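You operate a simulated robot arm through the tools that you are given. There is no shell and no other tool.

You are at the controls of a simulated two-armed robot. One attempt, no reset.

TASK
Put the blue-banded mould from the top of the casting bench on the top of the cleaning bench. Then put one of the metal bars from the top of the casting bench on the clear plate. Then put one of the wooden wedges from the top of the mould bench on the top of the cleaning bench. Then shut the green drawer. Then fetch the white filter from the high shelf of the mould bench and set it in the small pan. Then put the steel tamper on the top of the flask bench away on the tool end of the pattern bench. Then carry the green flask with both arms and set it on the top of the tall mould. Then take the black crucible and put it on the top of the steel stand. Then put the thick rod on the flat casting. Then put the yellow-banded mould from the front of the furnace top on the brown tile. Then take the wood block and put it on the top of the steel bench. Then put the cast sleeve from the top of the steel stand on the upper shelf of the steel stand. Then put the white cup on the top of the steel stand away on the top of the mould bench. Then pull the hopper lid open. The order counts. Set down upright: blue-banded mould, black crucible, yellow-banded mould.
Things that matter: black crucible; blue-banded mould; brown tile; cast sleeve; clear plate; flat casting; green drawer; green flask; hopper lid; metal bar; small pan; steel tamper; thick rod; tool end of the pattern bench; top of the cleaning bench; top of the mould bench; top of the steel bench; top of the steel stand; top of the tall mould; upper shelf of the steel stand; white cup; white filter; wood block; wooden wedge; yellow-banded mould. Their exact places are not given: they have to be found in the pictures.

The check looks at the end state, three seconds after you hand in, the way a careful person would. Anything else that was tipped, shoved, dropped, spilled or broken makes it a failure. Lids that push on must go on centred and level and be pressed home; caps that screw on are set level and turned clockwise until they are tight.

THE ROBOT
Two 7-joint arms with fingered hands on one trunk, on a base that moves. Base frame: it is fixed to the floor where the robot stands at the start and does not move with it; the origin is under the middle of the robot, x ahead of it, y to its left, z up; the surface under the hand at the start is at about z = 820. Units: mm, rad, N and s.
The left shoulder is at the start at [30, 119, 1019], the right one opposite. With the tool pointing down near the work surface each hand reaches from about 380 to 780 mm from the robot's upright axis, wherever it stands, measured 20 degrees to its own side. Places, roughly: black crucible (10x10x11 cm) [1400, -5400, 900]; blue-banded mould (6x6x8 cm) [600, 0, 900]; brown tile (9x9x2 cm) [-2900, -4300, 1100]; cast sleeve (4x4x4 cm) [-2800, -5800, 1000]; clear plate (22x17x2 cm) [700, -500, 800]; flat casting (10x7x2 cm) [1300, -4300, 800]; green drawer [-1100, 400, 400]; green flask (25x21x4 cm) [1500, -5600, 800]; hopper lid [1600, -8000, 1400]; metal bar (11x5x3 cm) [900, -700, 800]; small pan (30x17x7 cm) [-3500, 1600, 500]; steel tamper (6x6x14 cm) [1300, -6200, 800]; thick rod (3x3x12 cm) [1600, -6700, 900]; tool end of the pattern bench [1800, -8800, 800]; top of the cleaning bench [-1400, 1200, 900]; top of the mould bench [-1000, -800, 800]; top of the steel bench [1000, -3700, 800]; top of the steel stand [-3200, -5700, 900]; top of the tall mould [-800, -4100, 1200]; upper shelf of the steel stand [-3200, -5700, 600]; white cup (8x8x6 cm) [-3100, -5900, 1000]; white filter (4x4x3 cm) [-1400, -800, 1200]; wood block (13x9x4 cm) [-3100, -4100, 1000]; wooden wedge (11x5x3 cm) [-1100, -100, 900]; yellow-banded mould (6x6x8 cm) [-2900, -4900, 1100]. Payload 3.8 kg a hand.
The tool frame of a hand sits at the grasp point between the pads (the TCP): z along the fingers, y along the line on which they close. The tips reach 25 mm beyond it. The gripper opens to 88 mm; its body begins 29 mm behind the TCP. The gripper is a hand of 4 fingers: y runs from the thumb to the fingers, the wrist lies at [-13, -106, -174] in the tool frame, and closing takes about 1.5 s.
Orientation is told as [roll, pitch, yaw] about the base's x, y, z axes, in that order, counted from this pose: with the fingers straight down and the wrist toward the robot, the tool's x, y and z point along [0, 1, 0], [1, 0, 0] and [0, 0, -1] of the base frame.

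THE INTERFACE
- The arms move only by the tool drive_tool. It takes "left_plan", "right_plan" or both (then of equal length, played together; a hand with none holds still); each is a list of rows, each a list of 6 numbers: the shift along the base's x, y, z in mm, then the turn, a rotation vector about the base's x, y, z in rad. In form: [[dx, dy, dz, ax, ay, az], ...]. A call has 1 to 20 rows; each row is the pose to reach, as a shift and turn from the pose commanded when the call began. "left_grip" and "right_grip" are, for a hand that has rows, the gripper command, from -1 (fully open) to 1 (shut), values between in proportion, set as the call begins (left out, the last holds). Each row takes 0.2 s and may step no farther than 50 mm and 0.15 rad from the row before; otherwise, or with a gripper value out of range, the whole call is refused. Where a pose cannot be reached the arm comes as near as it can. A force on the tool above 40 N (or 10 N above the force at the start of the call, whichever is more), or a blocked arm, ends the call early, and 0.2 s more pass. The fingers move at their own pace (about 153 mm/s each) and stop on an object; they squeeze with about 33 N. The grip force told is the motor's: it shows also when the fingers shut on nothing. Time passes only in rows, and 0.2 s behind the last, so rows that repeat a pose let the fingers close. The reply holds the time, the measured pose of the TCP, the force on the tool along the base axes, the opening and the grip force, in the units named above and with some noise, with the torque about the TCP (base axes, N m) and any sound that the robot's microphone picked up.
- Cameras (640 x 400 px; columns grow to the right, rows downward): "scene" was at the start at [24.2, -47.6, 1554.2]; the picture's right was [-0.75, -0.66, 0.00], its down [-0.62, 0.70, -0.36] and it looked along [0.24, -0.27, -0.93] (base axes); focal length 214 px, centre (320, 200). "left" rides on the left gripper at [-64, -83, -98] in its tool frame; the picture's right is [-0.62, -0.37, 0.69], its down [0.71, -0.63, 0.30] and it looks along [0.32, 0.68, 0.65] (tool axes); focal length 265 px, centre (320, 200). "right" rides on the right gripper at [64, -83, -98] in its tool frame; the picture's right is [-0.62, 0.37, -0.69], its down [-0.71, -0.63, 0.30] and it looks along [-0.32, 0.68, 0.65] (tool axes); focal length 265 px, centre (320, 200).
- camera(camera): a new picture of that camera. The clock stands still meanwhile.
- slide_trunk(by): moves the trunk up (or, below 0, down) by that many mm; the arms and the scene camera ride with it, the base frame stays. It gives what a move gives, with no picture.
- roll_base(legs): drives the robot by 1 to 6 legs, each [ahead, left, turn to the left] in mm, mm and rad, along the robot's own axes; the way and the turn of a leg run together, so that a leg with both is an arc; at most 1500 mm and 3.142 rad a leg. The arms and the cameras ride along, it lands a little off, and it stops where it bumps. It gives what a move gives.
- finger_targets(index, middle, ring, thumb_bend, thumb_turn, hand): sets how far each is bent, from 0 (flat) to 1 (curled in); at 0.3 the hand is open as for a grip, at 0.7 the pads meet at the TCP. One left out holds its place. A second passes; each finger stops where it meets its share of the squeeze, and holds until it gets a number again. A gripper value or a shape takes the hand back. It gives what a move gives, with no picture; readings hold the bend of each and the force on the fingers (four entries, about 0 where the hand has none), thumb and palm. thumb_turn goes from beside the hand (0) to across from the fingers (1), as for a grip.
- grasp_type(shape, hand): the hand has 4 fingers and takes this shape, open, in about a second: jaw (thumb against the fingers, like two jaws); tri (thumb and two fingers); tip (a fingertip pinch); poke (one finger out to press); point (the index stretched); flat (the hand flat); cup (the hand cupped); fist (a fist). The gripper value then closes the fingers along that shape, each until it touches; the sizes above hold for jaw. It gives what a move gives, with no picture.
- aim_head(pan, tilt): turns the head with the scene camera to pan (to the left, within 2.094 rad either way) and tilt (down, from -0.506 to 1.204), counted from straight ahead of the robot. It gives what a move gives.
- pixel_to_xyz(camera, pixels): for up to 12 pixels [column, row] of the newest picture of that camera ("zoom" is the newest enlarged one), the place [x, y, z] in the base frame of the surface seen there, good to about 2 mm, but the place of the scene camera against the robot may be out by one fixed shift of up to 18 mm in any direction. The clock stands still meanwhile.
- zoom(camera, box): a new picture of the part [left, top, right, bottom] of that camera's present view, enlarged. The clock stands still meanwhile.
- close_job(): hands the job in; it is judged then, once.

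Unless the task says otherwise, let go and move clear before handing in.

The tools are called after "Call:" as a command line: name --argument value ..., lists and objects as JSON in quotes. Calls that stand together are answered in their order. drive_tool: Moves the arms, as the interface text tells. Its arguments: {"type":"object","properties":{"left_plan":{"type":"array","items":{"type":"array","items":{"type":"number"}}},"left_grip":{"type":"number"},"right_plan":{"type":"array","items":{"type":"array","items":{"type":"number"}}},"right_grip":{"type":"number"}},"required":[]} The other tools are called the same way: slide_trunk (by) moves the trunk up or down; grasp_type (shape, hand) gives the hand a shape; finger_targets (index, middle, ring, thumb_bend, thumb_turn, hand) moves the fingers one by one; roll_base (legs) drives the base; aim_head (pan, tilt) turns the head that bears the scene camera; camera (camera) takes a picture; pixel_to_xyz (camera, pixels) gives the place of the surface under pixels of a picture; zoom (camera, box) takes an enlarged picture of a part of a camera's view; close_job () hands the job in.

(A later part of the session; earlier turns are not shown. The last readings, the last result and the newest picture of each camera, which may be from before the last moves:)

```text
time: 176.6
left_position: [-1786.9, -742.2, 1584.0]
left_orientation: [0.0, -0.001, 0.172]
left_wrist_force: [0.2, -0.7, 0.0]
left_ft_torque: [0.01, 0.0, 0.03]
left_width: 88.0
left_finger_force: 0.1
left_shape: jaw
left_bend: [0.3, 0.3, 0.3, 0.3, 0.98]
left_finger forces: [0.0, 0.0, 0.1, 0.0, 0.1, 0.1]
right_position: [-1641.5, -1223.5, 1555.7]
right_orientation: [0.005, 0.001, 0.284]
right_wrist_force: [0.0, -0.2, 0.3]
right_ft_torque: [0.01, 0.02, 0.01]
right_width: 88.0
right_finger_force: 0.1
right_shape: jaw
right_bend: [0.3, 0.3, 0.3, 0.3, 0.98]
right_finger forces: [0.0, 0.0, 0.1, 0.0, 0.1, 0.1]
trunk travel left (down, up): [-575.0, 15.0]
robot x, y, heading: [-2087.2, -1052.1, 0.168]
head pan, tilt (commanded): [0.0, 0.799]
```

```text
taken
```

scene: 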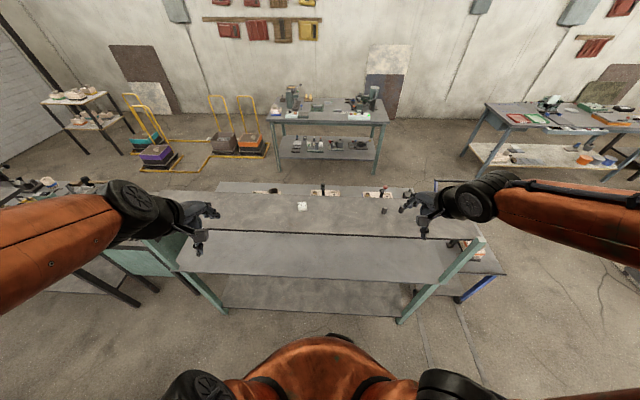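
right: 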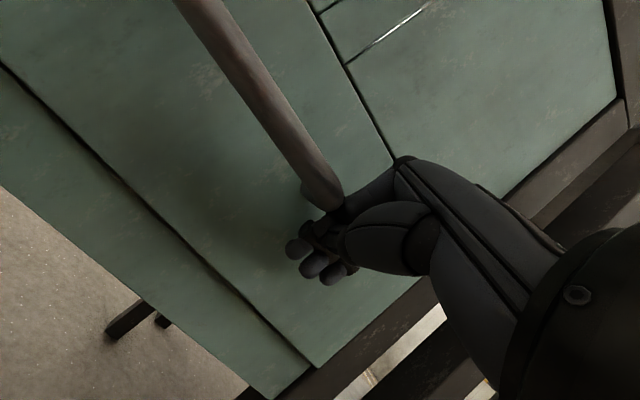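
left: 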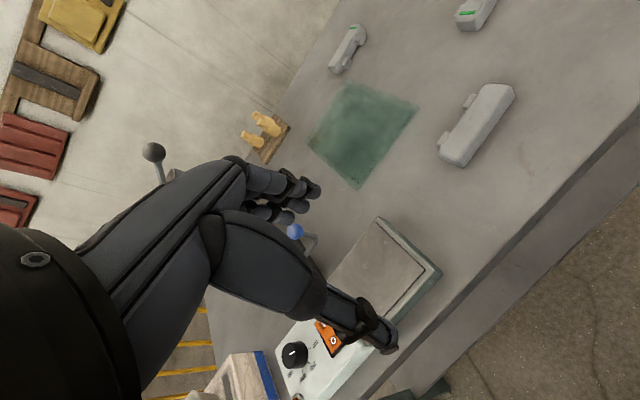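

The filter shows at (302,206) on the shelf. Moving closer so that the left hand can reach it.

Call:
roll_base --legs '[[160, -90, -0.03]]'

Call:
camera --camera "scene"

Call:
camera --camera "left"

```text
time: 178.1
left_position: [-1607.6, -812.7, 1585.8]
left_orientation: [-0.001, -0.002, 0.144]
left_wrist_force: [0.1, -0.1, -0.5]
left_ft_torque: [0.01, -0.01, 0.02]
left_width: 88.0
left_finger_force: 0.1
left_shape: jaw
left_bend: [0.3, 0.3, 0.3, 0.3, 0.98]
left_finger forces: [0.0, 0.1, 0.0, 0.0, 0.1, 0.1]
right_position: [-1476.3, -1298.7, 1556.2]
right_orientation: [0.001, -0.003, 0.259]
right_wrist_force: [-0.1, 0.0, 0.2]
right_ft_torque: [-0.03, -0.02, 0.01]
right_width: 87.7
right_finger_force: 0.0
right_shape: jaw
right_bend: [0.3, 0.3, 0.3, 0.3, 0.98]
right_finger forces: [0.0, 0.0, 0.0, 0.0, 0.0, 0.0]
trunk travel left (down, up): [-575.0, 15.0]
robot x, y, heading: [-1909.7, -1113.5, 0.144]
head pan, tilt (commanded): [0.0, 0.799]
```

```text
taken
```

scene: 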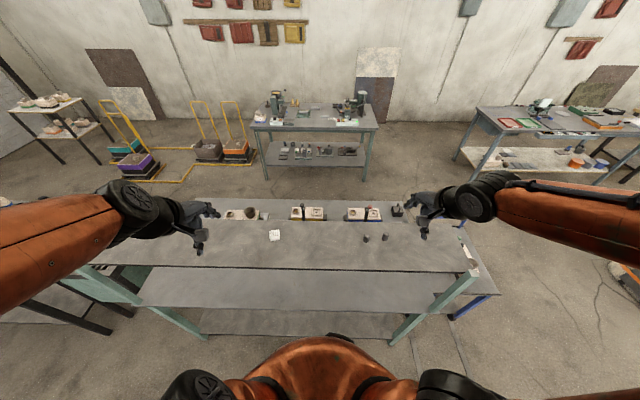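

```text
taken
```

left: 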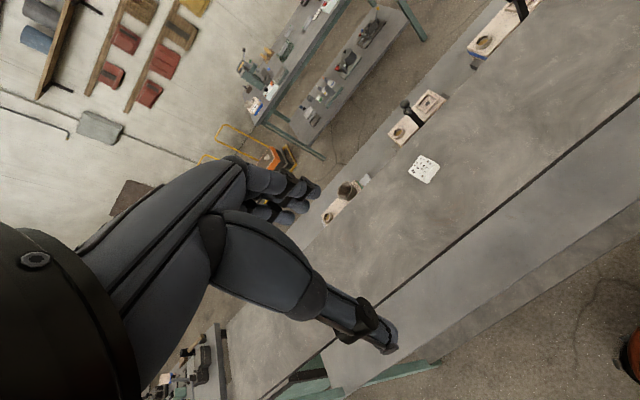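

The left camera shows the filter at (424,169). Measuring it and the shelf.

Call:
pixel_to_xyz --camera "left" --pixels '[[424, 168], [412, 172], [433, 178], [437, 163], [418, 157], [400, 200], [460, 160], [424, 182], [450, 250]]'

Call:
zoom --camera "left" --box '[380, 130, 470, 210]'

```text
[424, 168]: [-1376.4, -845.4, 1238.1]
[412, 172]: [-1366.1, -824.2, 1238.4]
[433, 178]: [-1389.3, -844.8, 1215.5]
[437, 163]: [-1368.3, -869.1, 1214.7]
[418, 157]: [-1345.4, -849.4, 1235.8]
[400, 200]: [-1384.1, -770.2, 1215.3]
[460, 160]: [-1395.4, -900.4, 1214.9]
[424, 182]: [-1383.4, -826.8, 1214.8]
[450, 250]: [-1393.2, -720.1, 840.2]
```

```text
5.00 times, centred on (425, 170) of left
```

zoom: 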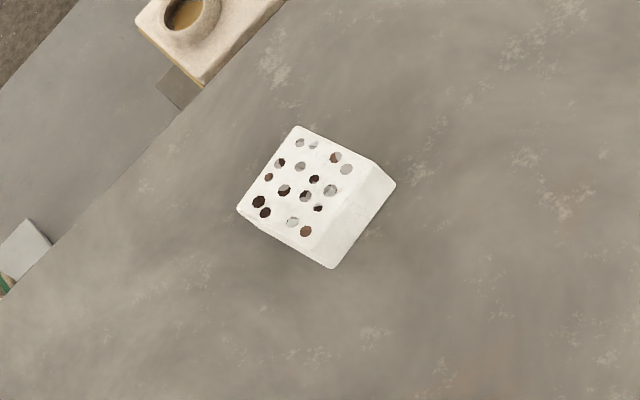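

Call:
pixel_to_xyz --camera "zoom" --pixels '[[298, 132], [368, 163], [312, 243], [244, 208], [305, 187], [385, 190], [335, 262]]'

```text
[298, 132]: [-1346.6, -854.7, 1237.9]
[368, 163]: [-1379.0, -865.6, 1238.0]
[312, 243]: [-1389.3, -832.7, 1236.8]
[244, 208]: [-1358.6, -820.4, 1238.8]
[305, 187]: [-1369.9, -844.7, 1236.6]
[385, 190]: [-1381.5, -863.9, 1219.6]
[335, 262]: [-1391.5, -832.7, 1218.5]
```

Filter top centre (-1368,-843,1238), edges rotated ~0.34 rad. Moving the left hand above it with yaw +0.2.

Call:
drive_tool --left_plan '[[40, -5, 0, 0, 0, 0.04], [80, -10, 0, 0, 0, 0.08], [120, -15, -25, 0, 0, 0.12], [160, -20, -50, 0, 0, 0.16], [195, -25, -80, 0, 0, 0.2], [225, -28, -115, 0, 0, 0.2], [238, -30, -155, 0, 0, 0.2], [238, -30, -200, 0, 0, 0.2], [238, -30, -245, 0, 0, 0.2]]' --left_grip -1

Call:
camera --camera "left"

```text
time: 180.1
left_position: [-1365.1, -842.9, 1339.9]
left_orientation: [-0.001, 0.0, 0.345]
left_wrist_force: [0.4, 0.4, -0.9]
left_ft_torque: [-0.01, 0.02, 0.01]
left_width: 87.8
left_finger_force: 0.0
left_shape: jaw
left_bend: [0.3, 0.3, 0.3, 0.3, 0.98]
left_finger forces: [0.0, 0.0, 0.1, 0.0, 0.0, 0.0]
right_position: [-1470.5, -1298.6, 1554.0]
right_orientation: [0.005, 0.001, 0.259]
right_wrist_force: [0.6, -0.8, 0.0]
right_ft_torque: [0.01, 0.02, -0.01]
right_width: 87.9
right_finger_force: 0.0
right_shape: jaw
right_bend: [0.3, 0.3, 0.3, 0.3, 0.98]
right_finger forces: [0.1, 0.0, 0.1, 0.0, 0.0, 0.0]
trunk travel left (down, up): [-575.0, 15.0]
robot x, y, heading: [-1911.0, -1116.7, 0.145]
head pan, tilt (commanded): [0.0, 0.799]
```

```text
taken
```

left: 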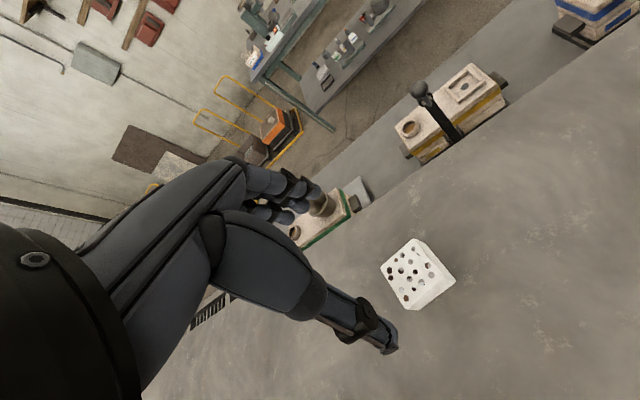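

On axis (filter at (414,268), predicted (406,268)). Descending and closing.

Call:
drive_tool --left_plan '[[-2, 0, -40, 0, 0, 0], [-2, 0, -70, 0, 0, 0], [-2, 0, -88, 0, 0, 0], [-2, 0, -96, 0, 0, 0]]'

Call:
camera --camera "left"

```text
time: 181.1
left_position: [-1366.1, -842.8, 1242.7]
left_orientation: [0.0, -0.001, 0.347]
left_wrist_force: [-0.9, -0.8, 0.2]
left_ft_torque: [-0.02, 0.0, 0.03]
left_width: 88.0
left_finger_force: 0.0
left_shape: jaw
left_bend: [0.3, 0.3, 0.3, 0.3, 0.98]
left_finger forces: [0.1, 0.1, 0.0, 0.0, 0.0, 0.0]
right_position: [-1472.4, -1299.1, 1553.9]
right_orientation: [0.004, 0.004, 0.26]
right_wrist_force: [0.2, -0.8, 0.1]
right_ft_torque: [0.02, 0.01, 0.02]
right_width: 87.7
right_finger_force: 0.0
right_shape: jaw
right_bend: [0.3, 0.3, 0.3, 0.3, 0.98]
right_finger forces: [0.0, 0.0, 0.0, 0.0, 0.0, 0.0]
trunk travel left (down, up): [-575.0, 15.0]
robot x, y, heading: [-1911.6, -1116.3, 0.144]
head pan, tilt (commanded): [0.0, 0.799]
```

```text
taken
```

left: 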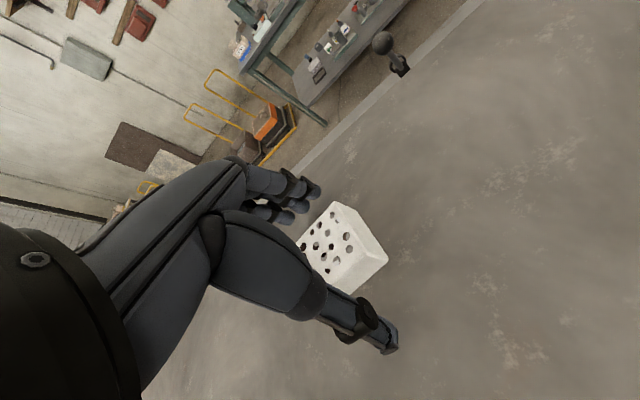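

Call:
drive_tool --left_plan '[[0, 0, 0, 0, 0, 0], [0, 0, 0, 0, 0, 0], [0, 0, 0, 0, 0, 0], [0, 0, 0, 0, 0, 0], [0, 0, 0, 0, 0, 0], [0, 0, 0, 0, 0, 0], [0, 0, 0, 0, 0, 0], [0, 0, 0, 0, 0, 0]]' --left_grip 1

Call:
drive_tool --left_plan '[[0, 0, 10, 0, 0, 0], [0, 0, 40, 0, 0, 0], [0, 0, 80, 0, 0, 0], [0, 0, 125, 0, 0, 0], [-30, 0, 160, 0, 0, 0]]'

Call:
camera --camera "left"

```text
time: 182.9
left_position: [-1367.0, -843.5, 1242.9]
left_orientation: [0.0, 0.0, 0.346]
left_wrist_force: [-0.6, -0.2, 0.4]
left_ft_torque: [-0.03, -0.02, 0.01]
left_width: 34.0
left_finger_force: 33.2
left_shape: jaw
left_bend: [0.74, 0.49, 0.55, 0.73, 1.0]
left_finger forces: [17.8, 10.3, 2.7, 0.0, 29.6, 0.0]
right_position: [-1473.0, -1300.0, 1555.3]
right_orientation: [0.003, 0.003, 0.258]
right_wrist_force: [-0.2, 0.1, -0.1]
right_ft_torque: [0.01, 0.02, -0.01]
right_width: 88.1
right_finger_force: 0.0
right_shape: jaw
right_bend: [0.3, 0.3, 0.3, 0.3, 0.98]
right_finger forces: [0.0, 0.0, 0.0, 0.1, 0.1, 0.0]
trunk travel left (down, up): [-575.0, 15.0]
robot x, y, heading: [-1910.8, -1117.7, 0.144]
head pan, tilt (commanded): [0.0, 0.799]
```

```text
time: 184.1
left_position: [-1401.3, -844.4, 1405.4]
left_orientation: [-0.001, 0.0, 0.344]
left_wrist_force: [0.0, 0.1, -0.9]
left_ft_torque: [0.01, -0.05, 0.01]
left_width: 33.8
left_finger_force: 33.0
left_shape: jaw
left_bend: [0.74, 0.49, 0.55, 0.73, 1.0]
left_finger forces: [17.9, 10.3, 2.3, 0.0, 29.6, 0.0]
right_position: [-1475.1, -1299.8, 1555.8]
right_orientation: [0.005, 0.001, 0.259]
right_wrist_force: [-0.6, -0.4, -0.5]
right_ft_torque: [0.01, 0.0, -0.02]
right_width: 87.9
right_finger_force: 0.1
right_shape: jaw
right_bend: [0.3, 0.3, 0.3, 0.3, 0.98]
right_finger forces: [0.0, 0.0, 0.1, 0.0, 0.0, 0.0]
trunk travel left (down, up): [-575.0, 15.0]
robot x, y, heading: [-1912.7, -1116.1, 0.142]
head pan, tilt (commanded): [0.0, 0.799]
```

```text
taken
```

left: 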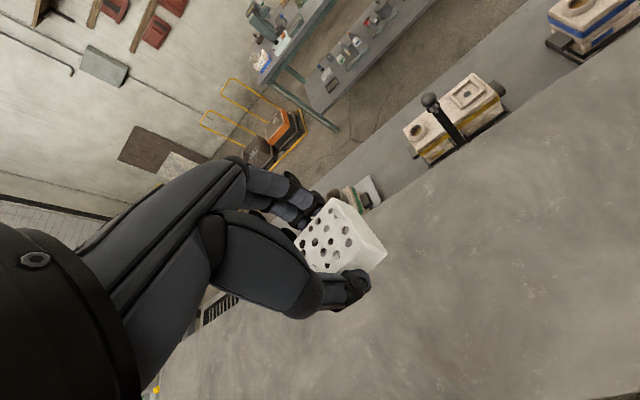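

Filter held (width 34). Now looking toward the small pan near (-3500,1600,500).

Call:
aim_head --pan 1.95 --tilt 0.45

Call:
camera --camera "scene"

```text
time: 186.0
left_position: [-1397.2, -844.9, 1404.6]
left_orientation: [0.0, 0.001, 0.346]
left_wrist_force: [0.5, 0.3, 0.3]
left_ft_torque: [0.03, 0.04, 0.04]
left_width: 33.9
left_finger_force: 32.9
left_shape: jaw
left_bend: [0.74, 0.49, 0.55, 0.73, 1.0]
left_finger forces: [17.9, 10.2, 2.4, 0.0, 29.6, 0.0]
right_position: [-1472.6, -1300.2, 1554.5]
right_orientation: [0.003, -0.001, 0.259]
right_wrist_force: [-0.5, -0.6, 0.4]
right_ft_torque: [0.05, 0.01, 0.03]
right_width: 87.6
right_finger_force: 0.0
right_shape: jaw
right_bend: [0.3, 0.3, 0.3, 0.3, 0.98]
right_finger forces: [0.1, 0.0, 0.0, 0.1, 0.0, 0.1]
trunk travel left (down, up): [-575.0, 15.0]
robot x, y, heading: [-1910.5, -1115.9, 0.141]
head pan, tilt (commanded): [1.95, 0.45]
```

```text
taken
```

scene: 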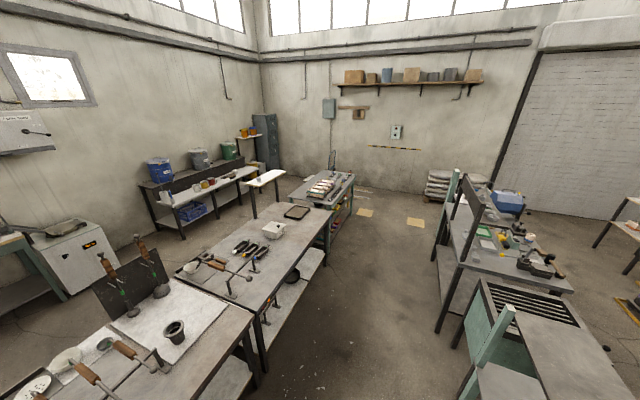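

Measuring candidates around the tables: (272,230), (325,188), (290,275), (296,212).

Call:
pixel_to_xyz --camera "scene" --pixels '[[272, 230], [325, 188], [290, 275], [296, 212], [345, 210], [335, 215], [265, 180], [195, 210], [350, 200], [320, 300], [345, 260], [235, 340]]'

Call:
zoom --camera "scene" --box '[130, 120, 370, 310]'

```text
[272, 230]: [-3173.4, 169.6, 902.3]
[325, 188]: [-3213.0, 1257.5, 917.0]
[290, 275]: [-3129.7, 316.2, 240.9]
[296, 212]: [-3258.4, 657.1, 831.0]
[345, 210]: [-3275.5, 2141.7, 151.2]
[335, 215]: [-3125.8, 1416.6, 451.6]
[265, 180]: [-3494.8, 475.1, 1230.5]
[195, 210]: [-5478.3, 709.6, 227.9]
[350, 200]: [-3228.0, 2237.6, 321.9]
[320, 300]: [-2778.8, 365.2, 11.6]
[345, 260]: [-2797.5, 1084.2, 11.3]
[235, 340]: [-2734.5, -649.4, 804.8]
```

```text
2.11 times, centred on (250, 215) of scene
```

zoom: 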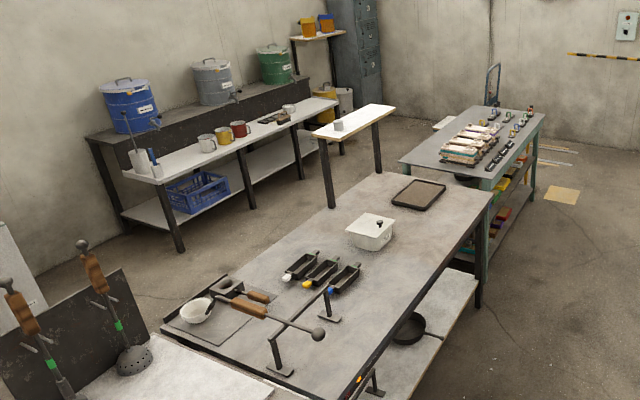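

The small pan should be the black one on the shelf of the green-legged bench near (-3300,1500). Checking aisle width between that row and the Cold rack.

Call:
pixel_to_xyz --camera "scene" --pixels '[[438, 328], [462, 345], [436, 240], [400, 300], [415, 222], [365, 212], [470, 190], [490, 360], [355, 205], [330, 232], [440, 200], [325, 250]]'

```text
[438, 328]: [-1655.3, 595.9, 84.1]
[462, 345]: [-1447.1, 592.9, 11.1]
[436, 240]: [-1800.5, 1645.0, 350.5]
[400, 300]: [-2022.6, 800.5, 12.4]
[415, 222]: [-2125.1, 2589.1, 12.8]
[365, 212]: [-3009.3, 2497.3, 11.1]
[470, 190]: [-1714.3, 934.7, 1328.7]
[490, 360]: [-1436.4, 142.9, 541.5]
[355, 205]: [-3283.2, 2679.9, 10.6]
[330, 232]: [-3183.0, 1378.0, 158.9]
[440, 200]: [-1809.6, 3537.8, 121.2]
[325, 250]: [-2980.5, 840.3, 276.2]
```

The aisle (x≈-1800…-2780) is wide enough. Backing off, turning round, and moving up to y≈1350 in front of the green-legged bench.

Call:
roll_base --legs '[[-200, 0, 0], [0, 0, 1.5], [0, 0, 1.5], [80, -1300, 0], [60, -1150, 0]]'

Call:
aim_head --pan 0.0 --tilt 0.7

Call:
camera --camera "scene"

```text
time: 206.6
left_position: [-2793.3, 1111.9, 1403.8]
left_orientation: [-0.002, 0.001, -2.94]
left_wrist_force: [-0.6, 0.2, -1.2]
left_ft_torque: [0.03, -0.02, 0.01]
left_width: 33.3
left_finger_force: 33.3
left_shape: jaw
left_bend: [0.74, 0.49, 0.55, 0.74, 1.0]
left_finger forces: [17.9, 10.1, 2.2, 0.0, 28.8, 0.1]
right_position: [-2654.3, 1551.9, 1555.3]
right_orientation: [0.004, 0.002, -3.029]
right_wrist_force: [0.4, -0.4, 0.5]
right_ft_torque: [0.02, 0.02, 0.01]
right_width: 87.3
right_finger_force: 0.1
right_shape: jaw
right_bend: [0.3, 0.3, 0.3, 0.3, 0.98]
right_finger forces: [0.0, 0.1, 0.1, 0.0, 0.0, 0.1]
trunk travel left (down, up): [-575.0, 15.0]
robot x, y, heading: [-2246.7, 1311.4, 3.142]
head pan, tilt (commanded): [1.95, 0.45]
```

```text
time: 208.5
left_position: [-2794.0, 1112.5, 1404.6]
left_orientation: [0.0, -0.002, -2.942]
left_wrist_force: [-0.2, -0.2, -0.3]
left_ft_torque: [0.0, 0.03, 0.04]
left_width: 33.2
left_finger_force: 32.9
left_shape: jaw
left_bend: [0.74, 0.49, 0.55, 0.74, 1.0]
left_finger forces: [17.8, 10.2, 2.1, 0.1, 28.9, 0.0]
right_position: [-2655.1, 1552.2, 1554.1]
right_orientation: [0.003, 0.0, -3.028]
right_wrist_force: [0.0, 0.3, 0.2]
right_ft_torque: [0.01, 0.01, 0.01]
right_width: 87.9
right_finger_force: 0.0
right_shape: jaw
right_bend: [0.3, 0.3, 0.3, 0.3, 0.98]
right_finger forces: [0.1, 0.0, 0.0, 0.1, 0.0, 0.0]
trunk travel left (down, up): [-575.0, 15.0]
robot x, y, heading: [-2246.6, 1308.2, 3.143]
head pan, tilt (commanded): [0.0, 0.7]
```

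```text
taken
```

scene: 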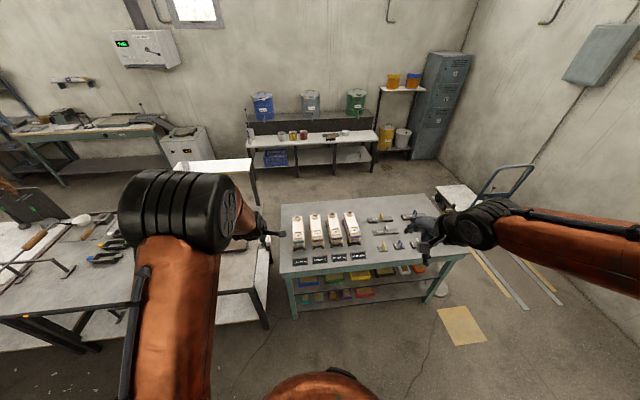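

The bench with four moulds on top is the one; its shelves are below. Lowering the trunk to look into the shelf.

Call:
slide_trunk --by -480

Call:
aim_head --pan 0.0 --tilt 0.75

Call:
camera --camera "scene"

Call:
zoom --camera "scene" --box '[240, 130, 500, 300]'

```text
refused: -480 is not a number from -400 to 400
```

```text
time: 209.1
left_position: [-2794.6, 1111.7, 1405.2]
left_orientation: [-0.001, 0.0, -2.941]
left_wrist_force: [-0.5, -0.3, 0.2]
left_ft_torque: [0.04, 0.01, -0.02]
left_width: 33.3
left_finger_force: 32.8
left_shape: jaw
left_bend: [0.74, 0.49, 0.55, 0.74, 1.0]
left_finger forces: [17.8, 10.1, 2.2, 0.0, 28.8, 0.0]
right_position: [-2656.0, 1552.1, 1554.2]
right_orientation: [0.005, 0.003, -3.028]
right_wrist_force: [0.4, 0.4, 0.7]
right_ft_torque: [0.0, -0.02, -0.03]
right_width: 87.9
right_finger_force: 0.0
right_shape: jaw
right_bend: [0.3, 0.3, 0.3, 0.3, 0.98]
right_finger forces: [0.0, 0.1, 0.0, 0.0, 0.0, 0.1]
trunk travel left (down, up): [-575.0, 15.0]
robot x, y, heading: [-2242.0, 1308.9, 3.139]
head pan, tilt (commanded): [0.0, 0.75]
```

```text
taken
```

scene: 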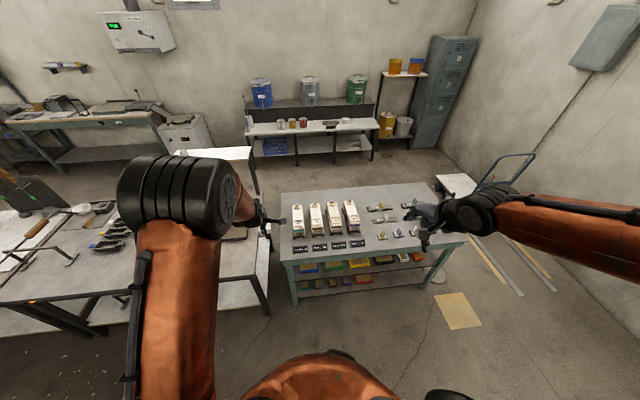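

```text
2.35 times, centred on (370, 215) of scene
```

zoom: 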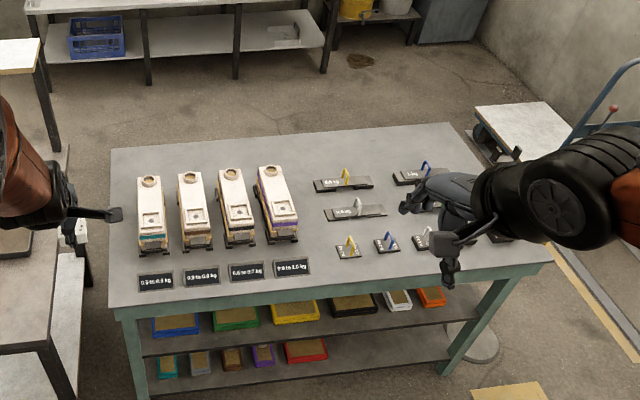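

Call:
slide_trunk --by -400

Call:
aim_head --pan 0.0 --tilt 0.6

Call:
camera --camera "scene"

Call:
zoom --camera "scene" --box '[240, 130, 500, 300]'

```text
time: 212.9
left_position: [-2794.8, 1113.1, 1004.2]
left_orientation: [0.0, 0.001, -2.941]
left_wrist_force: [-0.4, -0.7, 0.0]
left_ft_torque: [0.0, -0.01, -0.03]
left_width: 33.4
left_finger_force: 33.2
left_shape: jaw
left_bend: [0.74, 0.49, 0.55, 0.74, 1.0]
left_finger forces: [17.8, 10.1, 2.2, 0.0, 28.9, 0.0]
right_position: [-2655.9, 1551.8, 1154.5]
right_orientation: [0.006, 0.001, -3.028]
right_wrist_force: [0.1, 0.0, -0.3]
right_ft_torque: [-0.02, 0.0, 0.01]
right_width: 87.9
right_finger_force: 0.1
right_shape: jaw
right_bend: [0.3, 0.3, 0.3, 0.3, 0.98]
right_finger forces: [0.0, 0.0, 0.0, 0.0, 0.0, 0.0]
trunk travel left (down, up): [-175.0, 415.0]
robot x, y, heading: [-2249.2, 1306.0, 3.144]
head pan, tilt (commanded): [0.0, 0.75]
```

```text
time: 213.6
left_position: [-2795.4, 1113.0, 1004.6]
left_orientation: [-0.001, 0.002, -2.94]
left_wrist_force: [0.0, -0.6, 0.0]
left_ft_torque: [-0.01, 0.01, -0.02]
left_width: 33.5
left_finger_force: 33.4
left_shape: jaw
left_bend: [0.74, 0.49, 0.55, 0.74, 1.0]
left_finger forces: [17.7, 10.1, 2.3, 0.0, 28.9, 0.1]
right_position: [-2654.9, 1553.2, 1154.1]
right_orientation: [0.004, 0.003, -3.028]
right_wrist_force: [0.1, 0.3, 0.2]
right_ft_torque: [0.01, -0.03, -0.01]
right_width: 88.0
right_finger_force: 0.1
right_shape: jaw
right_bend: [0.3, 0.3, 0.3, 0.3, 0.98]
right_finger forces: [0.1, 0.1, 0.0, 0.0, 0.0, 0.0]
trunk travel left (down, up): [-175.0, 415.0]
robot x, y, heading: [-2247.3, 1303.7, 3.141]
head pan, tilt (commanded): [0.0, 0.6]
```

```text
taken
```

scene: 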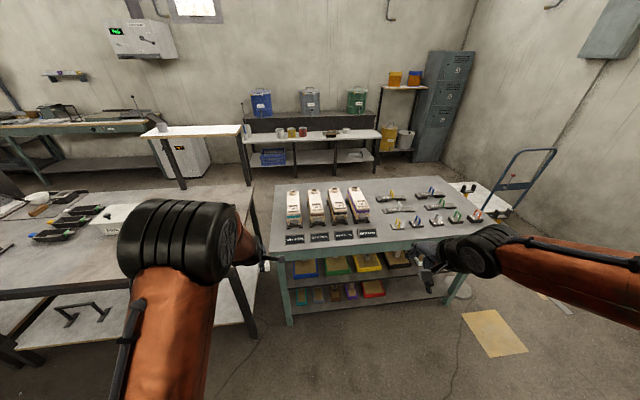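

```text
2.35 times, centred on (370, 215) of scene
```

zoom: 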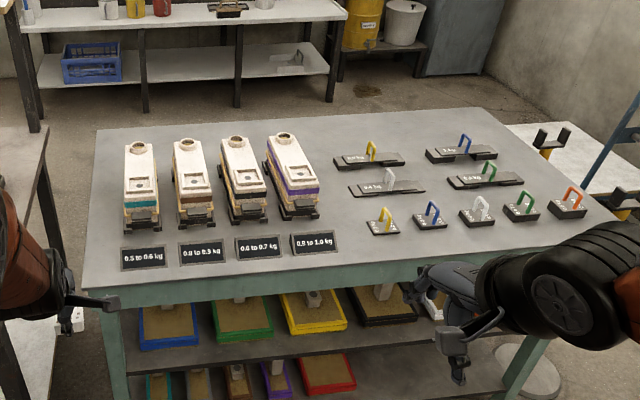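

The pan isn't visible from this side; it lies behind the trays, reachable from the far side. Measuring the bench and the free floor around it.

Call:
pixel_to_xyz --camera "scene" --pixels '[[278, 250], [275, 187], [430, 178], [490, 215], [255, 335], [240, 185], [290, 190], [360, 175], [470, 190], [250, 170], [330, 165], [425, 165]]'

```text
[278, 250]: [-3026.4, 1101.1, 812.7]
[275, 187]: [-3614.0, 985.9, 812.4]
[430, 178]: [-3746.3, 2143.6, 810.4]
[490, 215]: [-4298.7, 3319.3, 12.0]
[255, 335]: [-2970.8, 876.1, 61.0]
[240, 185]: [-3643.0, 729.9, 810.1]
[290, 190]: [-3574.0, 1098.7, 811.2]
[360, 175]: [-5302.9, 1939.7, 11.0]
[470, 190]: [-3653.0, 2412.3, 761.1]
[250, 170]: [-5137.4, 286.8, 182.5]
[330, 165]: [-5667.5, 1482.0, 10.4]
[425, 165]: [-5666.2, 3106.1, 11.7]
```

The pan is near the bench's back edge (x≈-3684). Checking whether I can pass round the bench's right end.

Call:
slide_trunk --by 400

Call:
aim_head --pan -0.5 --tilt 0.6

Call:
camera --camera "scene"

```text
time: 217.5
left_position: [-2794.6, 1112.8, 1404.0]
left_orientation: [0.0, -0.002, -2.941]
left_wrist_force: [0.5, 0.0, -0.2]
left_ft_torque: [-0.04, 0.01, 0.01]
left_width: 33.2
left_finger_force: 32.1
left_shape: jaw
left_bend: [0.74, 0.49, 0.55, 0.74, 1.0]
left_finger forces: [17.8, 10.1, 2.2, 0.0, 29.1, 0.0]
right_position: [-2656.3, 1552.8, 1555.0]
right_orientation: [0.001, 0.001, -3.028]
right_wrist_force: [1.0, -0.1, 0.3]
right_ft_torque: [-0.04, 0.0, 0.01]
right_width: 87.7
right_finger_force: 0.1
right_shape: jaw
right_bend: [0.3, 0.3, 0.3, 0.3, 0.98]
right_finger forces: [0.1, 0.1, 0.1, 0.0, 0.0, 0.0]
trunk travel left (down, up): [-575.0, 15.0]
robot x, y, heading: [-2245.0, 1304.8, 3.141]
head pan, tilt (commanded): [0.0, 0.6]
```

```text
time: 218.4
left_position: [-2794.4, 1111.5, 1404.0]
left_orientation: [-0.001, 0.001, -2.942]
left_wrist_force: [0.4, -0.4, 0.0]
left_ft_torque: [0.0, 0.03, 0.0]
left_width: 33.3
left_finger_force: 33.1
left_shape: jaw
left_bend: [0.74, 0.49, 0.55, 0.74, 1.0]
left_finger forces: [17.8, 10.2, 2.2, 0.0, 29.0, 0.1]
right_position: [-2656.3, 1551.4, 1553.7]
right_orientation: [0.004, 0.002, -3.027]
right_wrist_force: [0.6, 1.2, 1.1]
right_ft_torque: [-0.01, -0.02, 0.01]
right_width: 87.7
right_finger_force: 0.1
right_shape: jaw
right_bend: [0.3, 0.3, 0.3, 0.3, 0.98]
right_finger forces: [0.1, 0.0, 0.0, 0.0, 0.1, 0.0]
trunk travel left (down, up): [-575.0, 15.0]
robot x, y, heading: [-2247.8, 1306.1, 3.14]
head pan, tilt (commanded): [-0.499, 0.6]
```

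```text
taken
```

scene: 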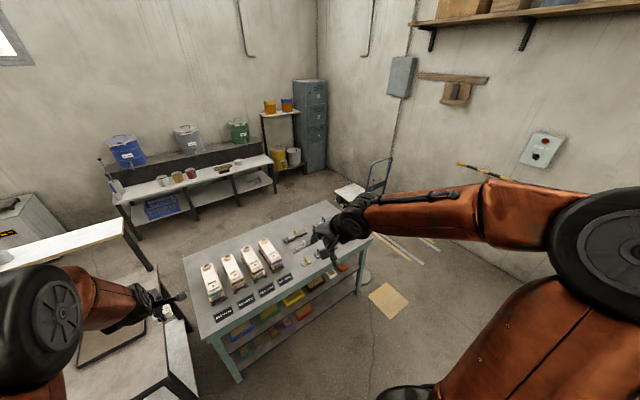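

Call:
pixel_to_xyz --camera "scene" --pixels '[[345, 190], [372, 195], [390, 160], [368, 165], [330, 188], [400, 215], [350, 180], [420, 180], [310, 195], [300, 185], [395, 295], [280, 195]]'

Call:
zoom --camera "scene" --box '[250, 130, 450, 290]'

```text
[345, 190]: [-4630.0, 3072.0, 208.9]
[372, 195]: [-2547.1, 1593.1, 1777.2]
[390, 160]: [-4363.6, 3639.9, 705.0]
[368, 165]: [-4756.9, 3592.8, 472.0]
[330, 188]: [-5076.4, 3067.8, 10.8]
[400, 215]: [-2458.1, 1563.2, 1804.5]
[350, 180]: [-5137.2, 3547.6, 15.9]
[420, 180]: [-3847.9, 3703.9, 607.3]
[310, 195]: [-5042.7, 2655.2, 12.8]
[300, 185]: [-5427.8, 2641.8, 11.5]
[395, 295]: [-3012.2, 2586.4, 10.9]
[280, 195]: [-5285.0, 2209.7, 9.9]
```

```text
2.50 times, centred on (350, 210) of scene
```

zoom: 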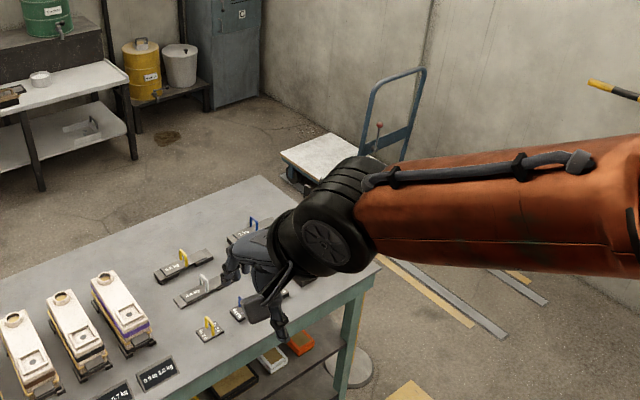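

Call:
pixel_to_xyz --camera "zoom" --pixels '[[355, 372], [340, 385], [475, 325], [385, 262], [507, 335], [545, 302], [290, 160], [330, 140], [345, 155], [400, 155], [370, 270], [165, 138]]'

```text
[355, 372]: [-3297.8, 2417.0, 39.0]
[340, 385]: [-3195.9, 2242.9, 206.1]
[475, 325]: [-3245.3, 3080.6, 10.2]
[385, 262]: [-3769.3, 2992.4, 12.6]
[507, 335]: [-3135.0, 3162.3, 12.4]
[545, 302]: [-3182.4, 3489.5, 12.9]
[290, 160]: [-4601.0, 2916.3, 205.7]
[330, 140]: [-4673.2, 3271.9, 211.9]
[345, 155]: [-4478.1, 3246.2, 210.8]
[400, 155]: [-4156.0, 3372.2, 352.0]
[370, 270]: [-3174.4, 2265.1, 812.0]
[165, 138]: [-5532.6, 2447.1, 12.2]
```

The trolley stands at x≈-4750…-4100, y≥2900 and only flat markings lie on the floor. I'll go round the bench's right end.

Call:
roll_base --legs '[[150, -1444, 0], [1100, -90, 0], [750, 650, 0], [100, 450, 0]]'

Call:
aim_head --pan 1.57 --tilt 0.6

Call:
camera --camera "scene"

```text
time: 232.3
left_position: [-4130.1, 2544.2, 1407.7]
left_orientation: [0.003, -0.006, -2.933]
left_wrist_force: [0.4, 0.7, -0.9]
left_ft_torque: [-0.03, 0.01, 0.04]
left_width: 33.5
left_finger_force: 33.0
left_shape: jaw
left_bend: [0.74, 0.49, 0.55, 0.74, 1.0]
left_finger forces: [17.8, 10.2, 2.2, 0.0, 29.0, 0.1]
right_position: [-3994.8, 2986.1, 1554.8]
right_orientation: [0.011, -0.004, -3.02]
right_wrist_force: [1.6, -0.2, 0.2]
right_ft_torque: [-0.01, 0.01, 0.0]
right_width: 88.0
right_finger_force: 0.0
right_shape: jaw
right_bend: [0.3, 0.3, 0.3, 0.3, 0.98]
right_finger forces: [0.0, 0.0, 0.0, 0.0, 0.0, 0.0]
trunk travel left (down, up): [-575.0, 15.0]
robot x, y, heading: [-3589.6, 2736.9, -3.135]
head pan, tilt (commanded): [-0.499, 0.6]
stopped in leg 3: the robot was blocked; the commanded pose is now the measured one
```

```text
time: 234.2
left_position: [-4137.8, 2538.0, 1404.0]
left_orientation: [0.0, 0.0, -2.932]
left_wrist_force: [0.6, -0.1, -0.1]
left_ft_torque: [-0.02, 0.0, -0.01]
left_width: 33.3
left_finger_force: 32.9
left_shape: jaw
left_bend: [0.74, 0.49, 0.55, 0.74, 1.0]
left_finger forces: [17.7, 10.2, 2.2, 0.0, 29.0, 0.0]
right_position: [-4001.7, 2978.8, 1554.1]
right_orientation: [0.005, 0.001, -3.022]
right_wrist_force: [1.0, -0.6, 0.7]
right_ft_torque: [-0.02, 0.01, 0.01]
right_width: 87.9
right_finger_force: 0.1
right_shape: jaw
right_bend: [0.3, 0.3, 0.3, 0.3, 0.98]
right_finger forces: [0.1, 0.1, 0.0, 0.0, 0.1, 0.0]
trunk travel left (down, up): [-575.0, 15.0]
robot x, y, heading: [-3588.6, 2736.0, -3.131]
head pan, tilt (commanded): [1.571, 0.6]
```

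```text
taken
```

scene: 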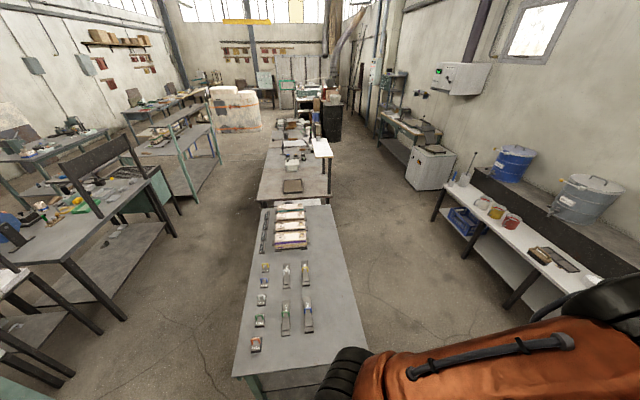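

The base was blocked at (-3589,2737). Looking down around the base to see what it touched.

Call:
aim_head --pan 1.7 --tilt 1.2

Call:
camera --camera "scene"

Call:
aim_head --pan 0.5 --tilt 1.1

Call:
camera --camera "scene"

```text
time: 235.2
left_position: [-4136.1, 2539.7, 1404.8]
left_orientation: [0.001, -0.001, -2.934]
left_wrist_force: [0.5, 0.4, 0.3]
left_ft_torque: [0.01, 0.02, 0.02]
left_width: 33.6
left_finger_force: 33.0
left_shape: jaw
left_bend: [0.74, 0.49, 0.55, 0.74, 1.0]
left_finger forces: [17.8, 10.2, 2.1, 0.0, 29.0, 0.1]
right_position: [-4001.4, 2978.5, 1554.4]
right_orientation: [0.004, 0.001, -3.021]
right_wrist_force: [-0.2, -0.5, -0.1]
right_ft_torque: [-0.04, -0.02, 0.01]
right_width: 87.7
right_finger_force: 0.2
right_shape: jaw
right_bend: [0.3, 0.3, 0.3, 0.3, 0.98]
right_finger forces: [0.1, 0.1, 0.0, 0.1, 0.0, 0.1]
trunk travel left (down, up): [-575.0, 15.0]
robot x, y, heading: [-3594.6, 2739.2, -3.132]
head pan, tilt (commanded): [1.7, 1.201]
```

```text
taken
```

scene: 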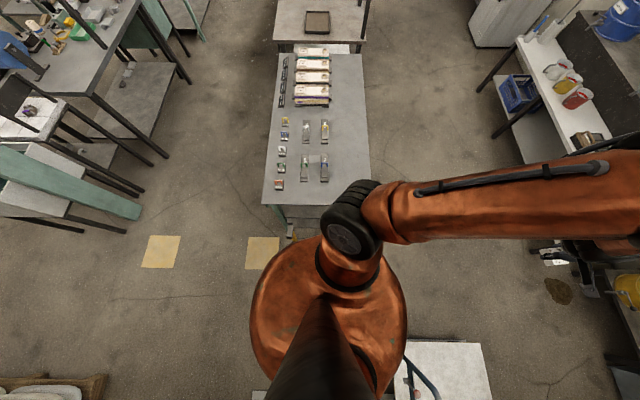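

```text
time: 236.6
left_position: [-4135.6, 2537.9, 1403.2]
left_orientation: [0.002, 0.0, -2.933]
left_wrist_force: [0.8, -0.6, 0.6]
left_ft_torque: [0.02, 0.0, -0.01]
left_width: 33.4
left_finger_force: 33.5
left_shape: jaw
left_bend: [0.74, 0.49, 0.55, 0.74, 1.0]
left_finger forces: [17.9, 10.2, 2.2, 0.1, 29.1, 0.0]
right_position: [-4001.3, 2978.7, 1554.5]
right_orientation: [0.006, 0.003, -3.018]
right_wrist_force: [-0.9, -0.1, -0.1]
right_ft_torque: [-0.02, -0.04, 0.03]
right_width: 87.8
right_finger_force: 0.1
right_shape: jaw
right_bend: [0.3, 0.3, 0.3, 0.3, 0.98]
right_finger forces: [0.0, 0.0, 0.0, 0.0, 0.1, 0.1]
trunk travel left (down, up): [-575.0, 15.0]
robot x, y, heading: [-3586.4, 2740.8, -3.133]
head pan, tilt (commanded): [0.499, 1.1]
```

```text
taken
```

scene: 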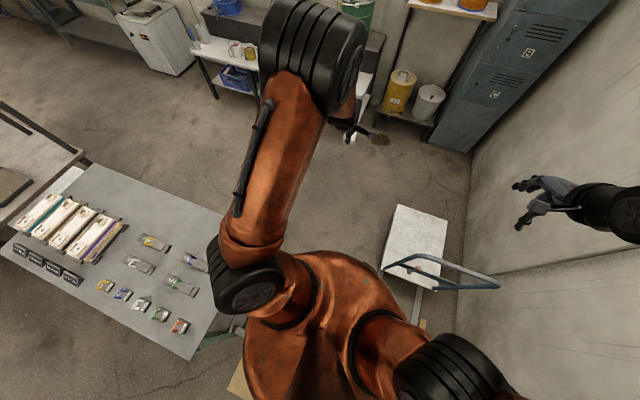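

Call:
pixel_to_xyz --camera "scene" --pixels '[[415, 225], [388, 262], [440, 285], [400, 207], [447, 222], [495, 285], [420, 330], [235, 385], [205, 345], [230, 320], [410, 300], [540, 300]]'

```text
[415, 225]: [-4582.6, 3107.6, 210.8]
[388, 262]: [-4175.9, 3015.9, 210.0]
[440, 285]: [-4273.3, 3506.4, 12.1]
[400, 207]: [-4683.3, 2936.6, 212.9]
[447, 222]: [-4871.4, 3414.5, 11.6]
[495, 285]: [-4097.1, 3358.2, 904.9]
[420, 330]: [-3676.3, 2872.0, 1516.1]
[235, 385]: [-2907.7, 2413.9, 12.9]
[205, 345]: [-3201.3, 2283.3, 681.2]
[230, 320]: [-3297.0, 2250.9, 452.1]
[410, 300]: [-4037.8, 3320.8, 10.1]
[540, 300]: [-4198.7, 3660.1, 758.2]
```

Call:
aim_head --pan 2.09 --tilt 1.0

Call:
camera --camera "scene"

```text
time: 238.3
left_position: [-4136.4, 2538.0, 1404.8]
left_orientation: [0.0, 0.0, -2.933]
left_wrist_force: [-0.4, -0.9, 0.1]
left_ft_torque: [0.02, 0.01, 0.0]
left_width: 33.4
left_finger_force: 33.1
left_shape: jaw
left_bend: [0.74, 0.49, 0.55, 0.74, 1.0]
left_finger forces: [17.8, 10.2, 2.2, 0.0, 29.0, 0.1]
right_position: [-4001.9, 2978.9, 1554.6]
right_orientation: [0.009, 0.002, -3.019]
right_wrist_force: [0.6, -0.2, 0.2]
right_ft_torque: [0.0, 0.02, -0.01]
right_width: 88.0
right_finger_force: 0.2
right_shape: jaw
right_bend: [0.3, 0.3, 0.3, 0.3, 0.98]
right_finger forces: [0.0, 0.0, 0.1, 0.0, 0.1, 0.0]
trunk travel left (down, up): [-575.0, 15.0]
robot x, y, heading: [-3589.1, 2737.5, -3.133]
head pan, tilt (commanded): [2.089, 1.0]
```

```text
taken
```

scene: 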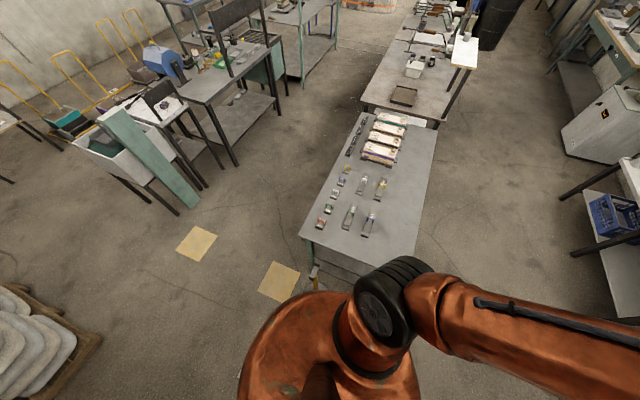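

Call:
zoom --camera "scene" --box '[280, 230, 380, 310]'

```text
5.00 times, centred on (330, 270) of scene
```

zoom: 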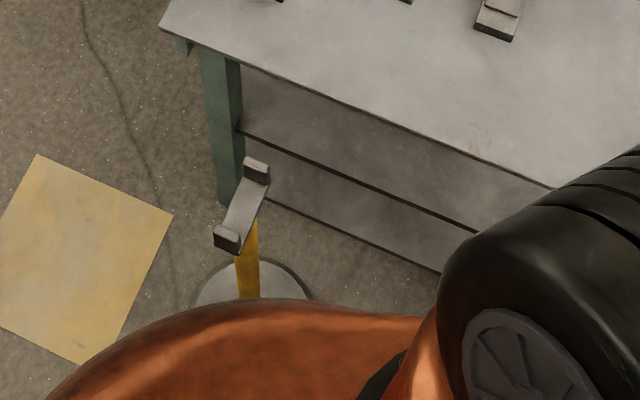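

A yellow stand with a round base stands there. Measuring whether it has moved.

Call:
pixel_to_xyz --camera "zoom" --pixels '[[243, 210], [248, 265], [300, 282], [205, 290], [258, 170], [228, 238], [270, 262], [218, 190]]'

```text
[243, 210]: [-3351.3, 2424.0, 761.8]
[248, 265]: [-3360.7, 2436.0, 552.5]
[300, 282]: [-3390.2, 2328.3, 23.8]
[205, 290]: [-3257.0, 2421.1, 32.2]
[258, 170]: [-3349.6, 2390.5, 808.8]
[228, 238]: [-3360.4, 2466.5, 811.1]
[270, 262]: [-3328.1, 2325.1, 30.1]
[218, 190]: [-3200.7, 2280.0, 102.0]
```

There seem to be two such stands; one near (-3653,2412) is likely what I touched. Moving away from it and looking.

Call:
roll_base --legs '[[-60, -140, 0]]'

Call:
aim_head --pan 1.4 --tilt 1.0

Call:
camera --camera "scene"

```text
time: 239.7
left_position: [-4078.1, 2676.6, 1403.2]
left_orientation: [-0.002, 0.002, -2.93]
left_wrist_force: [-0.8, 0.1, -0.1]
left_ft_torque: [0.03, 0.0, 0.02]
left_width: 33.4
left_finger_force: 32.8
left_shape: jaw
left_bend: [0.74, 0.49, 0.55, 0.74, 1.0]
left_finger forces: [17.8, 10.2, 2.0, 0.1, 29.0, 0.0]
right_position: [-3944.2, 3117.6, 1554.9]
right_orientation: [0.003, 0.002, -3.018]
right_wrist_force: [-0.7, -1.3, -0.4]
right_ft_torque: [0.01, 0.04, -0.03]
right_width: 88.0
right_finger_force: 0.0
right_shape: jaw
right_bend: [0.3, 0.3, 0.3, 0.3, 0.98]
right_finger forces: [0.0, 0.0, 0.0, 0.0, 0.0, 0.0]
trunk travel left (down, up): [-575.0, 15.0]
robot x, y, heading: [-3529.5, 2876.8, -3.132]
head pan, tilt (commanded): [2.089, 1.0]
```

```text
time: 240.8
left_position: [-4077.2, 2677.6, 1403.6]
left_orientation: [-0.001, 0.001, -2.93]
left_wrist_force: [0.1, 0.0, -0.3]
left_ft_torque: [0.01, 0.02, -0.01]
left_width: 33.3
left_finger_force: 33.3
left_shape: jaw
left_bend: [0.74, 0.49, 0.55, 0.74, 1.0]
left_finger forces: [17.8, 10.3, 2.1, 0.0, 29.0, 0.0]
right_position: [-3943.4, 3119.8, 1554.1]
right_orientation: [0.004, 0.002, -3.017]
right_wrist_force: [0.2, 0.6, -0.2]
right_ft_torque: [-0.05, -0.01, 0.02]
right_width: 87.7
right_finger_force: 0.0
right_shape: jaw
right_bend: [0.3, 0.3, 0.3, 0.3, 0.98]
right_finger forces: [0.1, 0.0, 0.1, 0.0, 0.1, 0.0]
trunk travel left (down, up): [-575.0, 15.0]
robot x, y, heading: [-3531.6, 2878.8, -3.131]
head pan, tilt (commanded): [1.4, 1.0]
```

```text
taken
```

scene: 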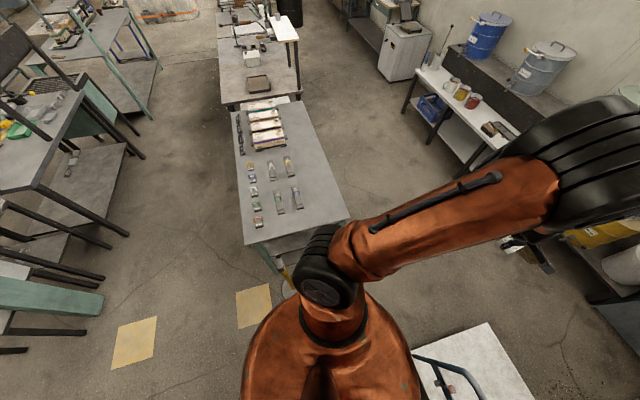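

Stand hidden behind my own arm. Backing off further to get a clear view of that spot.

Call:
roll_base --legs '[[-620, 0, 0]]'

Call:
aim_head --pan 0.55 --tilt 0.85

Call:
camera --camera "scene"

```text
time: 244.2
left_position: [-3453.8, 2681.7, 1404.3]
left_orientation: [0.001, 0.002, -2.921]
left_wrist_force: [-0.2, 0.2, -0.8]
left_ft_torque: [0.03, -0.02, 0.01]
left_width: 33.4
left_finger_force: 32.5
left_shape: jaw
left_bend: [0.74, 0.49, 0.55, 0.74, 1.0]
left_finger forces: [17.9, 10.2, 2.2, 0.0, 29.1, 0.1]
right_position: [-3322.5, 3124.9, 1553.9]
right_orientation: [0.004, 0.003, -3.01]
right_wrist_force: [-0.4, -0.8, -0.7]
right_ft_torque: [0.0, 0.02, -0.03]
right_width: 87.7
right_finger_force: 0.1
right_shape: jaw
right_bend: [0.3, 0.3, 0.3, 0.3, 0.98]
right_finger forces: [0.0, 0.0, 0.0, 0.0, 0.1, 0.1]
trunk travel left (down, up): [-575.0, 15.0]
robot x, y, heading: [-2908.5, 2885.8, -3.124]
head pan, tilt (commanded): [1.4, 1.0]
```

```text
time: 245.4
left_position: [-3452.3, 2682.9, 1403.7]
left_orientation: [0.0, 0.0, -2.921]
left_wrist_force: [-0.4, -0.7, -1.1]
left_ft_torque: [0.0, -0.05, 0.02]
left_width: 33.2
left_finger_force: 32.5
left_shape: jaw
left_bend: [0.74, 0.49, 0.55, 0.74, 1.0]
left_finger forces: [17.8, 10.2, 2.2, 0.0, 29.0, 0.1]
right_position: [-3322.6, 3125.5, 1554.9]
right_orientation: [0.006, 0.001, -3.009]
right_wrist_force: [-0.6, 0.0, -0.4]
right_ft_torque: [0.0, 0.05, -0.04]
right_width: 88.1
right_finger_force: 0.1
right_shape: jaw
right_bend: [0.3, 0.3, 0.3, 0.3, 0.98]
right_finger forces: [0.0, 0.0, 0.1, 0.0, 0.1, 0.1]
trunk travel left (down, up): [-575.0, 15.0]
robot x, y, heading: [-2910.2, 2887.2, -3.12]
head pan, tilt (commanded): [0.55, 0.85]
```

```text
taken
```

scene: 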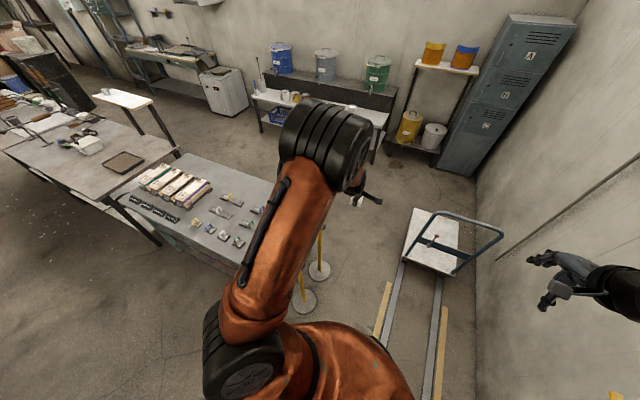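

Both stands appear upright at (303,298) and (319,268). Zooming and measuring.

Call:
zoom --camera "scene" --box '[260, 200, 380, 320]'

Call:
pixel_to_xyz --camera "scene" --pixels '[[310, 302], [326, 272], [314, 308], [328, 262], [322, 240], [320, 275], [405, 255], [410, 215], [445, 272], [430, 240], [500, 235], [318, 250]]'

```text
3.33 times, centred on (320, 260) of scene
```

zoom: 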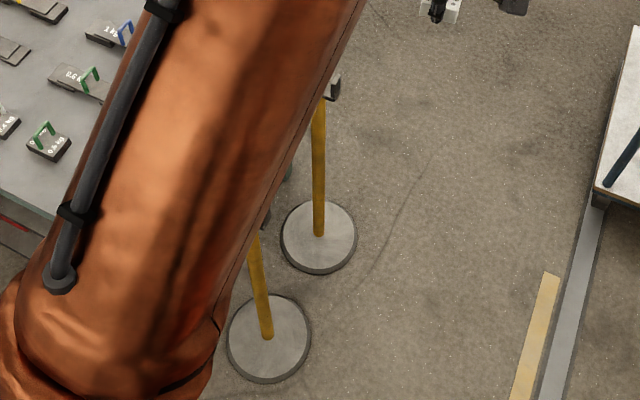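

```text
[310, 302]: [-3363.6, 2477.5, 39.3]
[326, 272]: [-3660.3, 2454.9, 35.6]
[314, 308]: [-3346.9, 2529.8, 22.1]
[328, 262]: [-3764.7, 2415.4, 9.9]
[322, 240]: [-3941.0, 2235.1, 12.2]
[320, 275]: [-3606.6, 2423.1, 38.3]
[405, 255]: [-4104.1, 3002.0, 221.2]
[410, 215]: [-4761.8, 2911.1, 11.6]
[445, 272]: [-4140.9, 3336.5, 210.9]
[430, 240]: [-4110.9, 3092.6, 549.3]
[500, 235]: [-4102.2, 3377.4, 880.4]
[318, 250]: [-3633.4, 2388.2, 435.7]
```

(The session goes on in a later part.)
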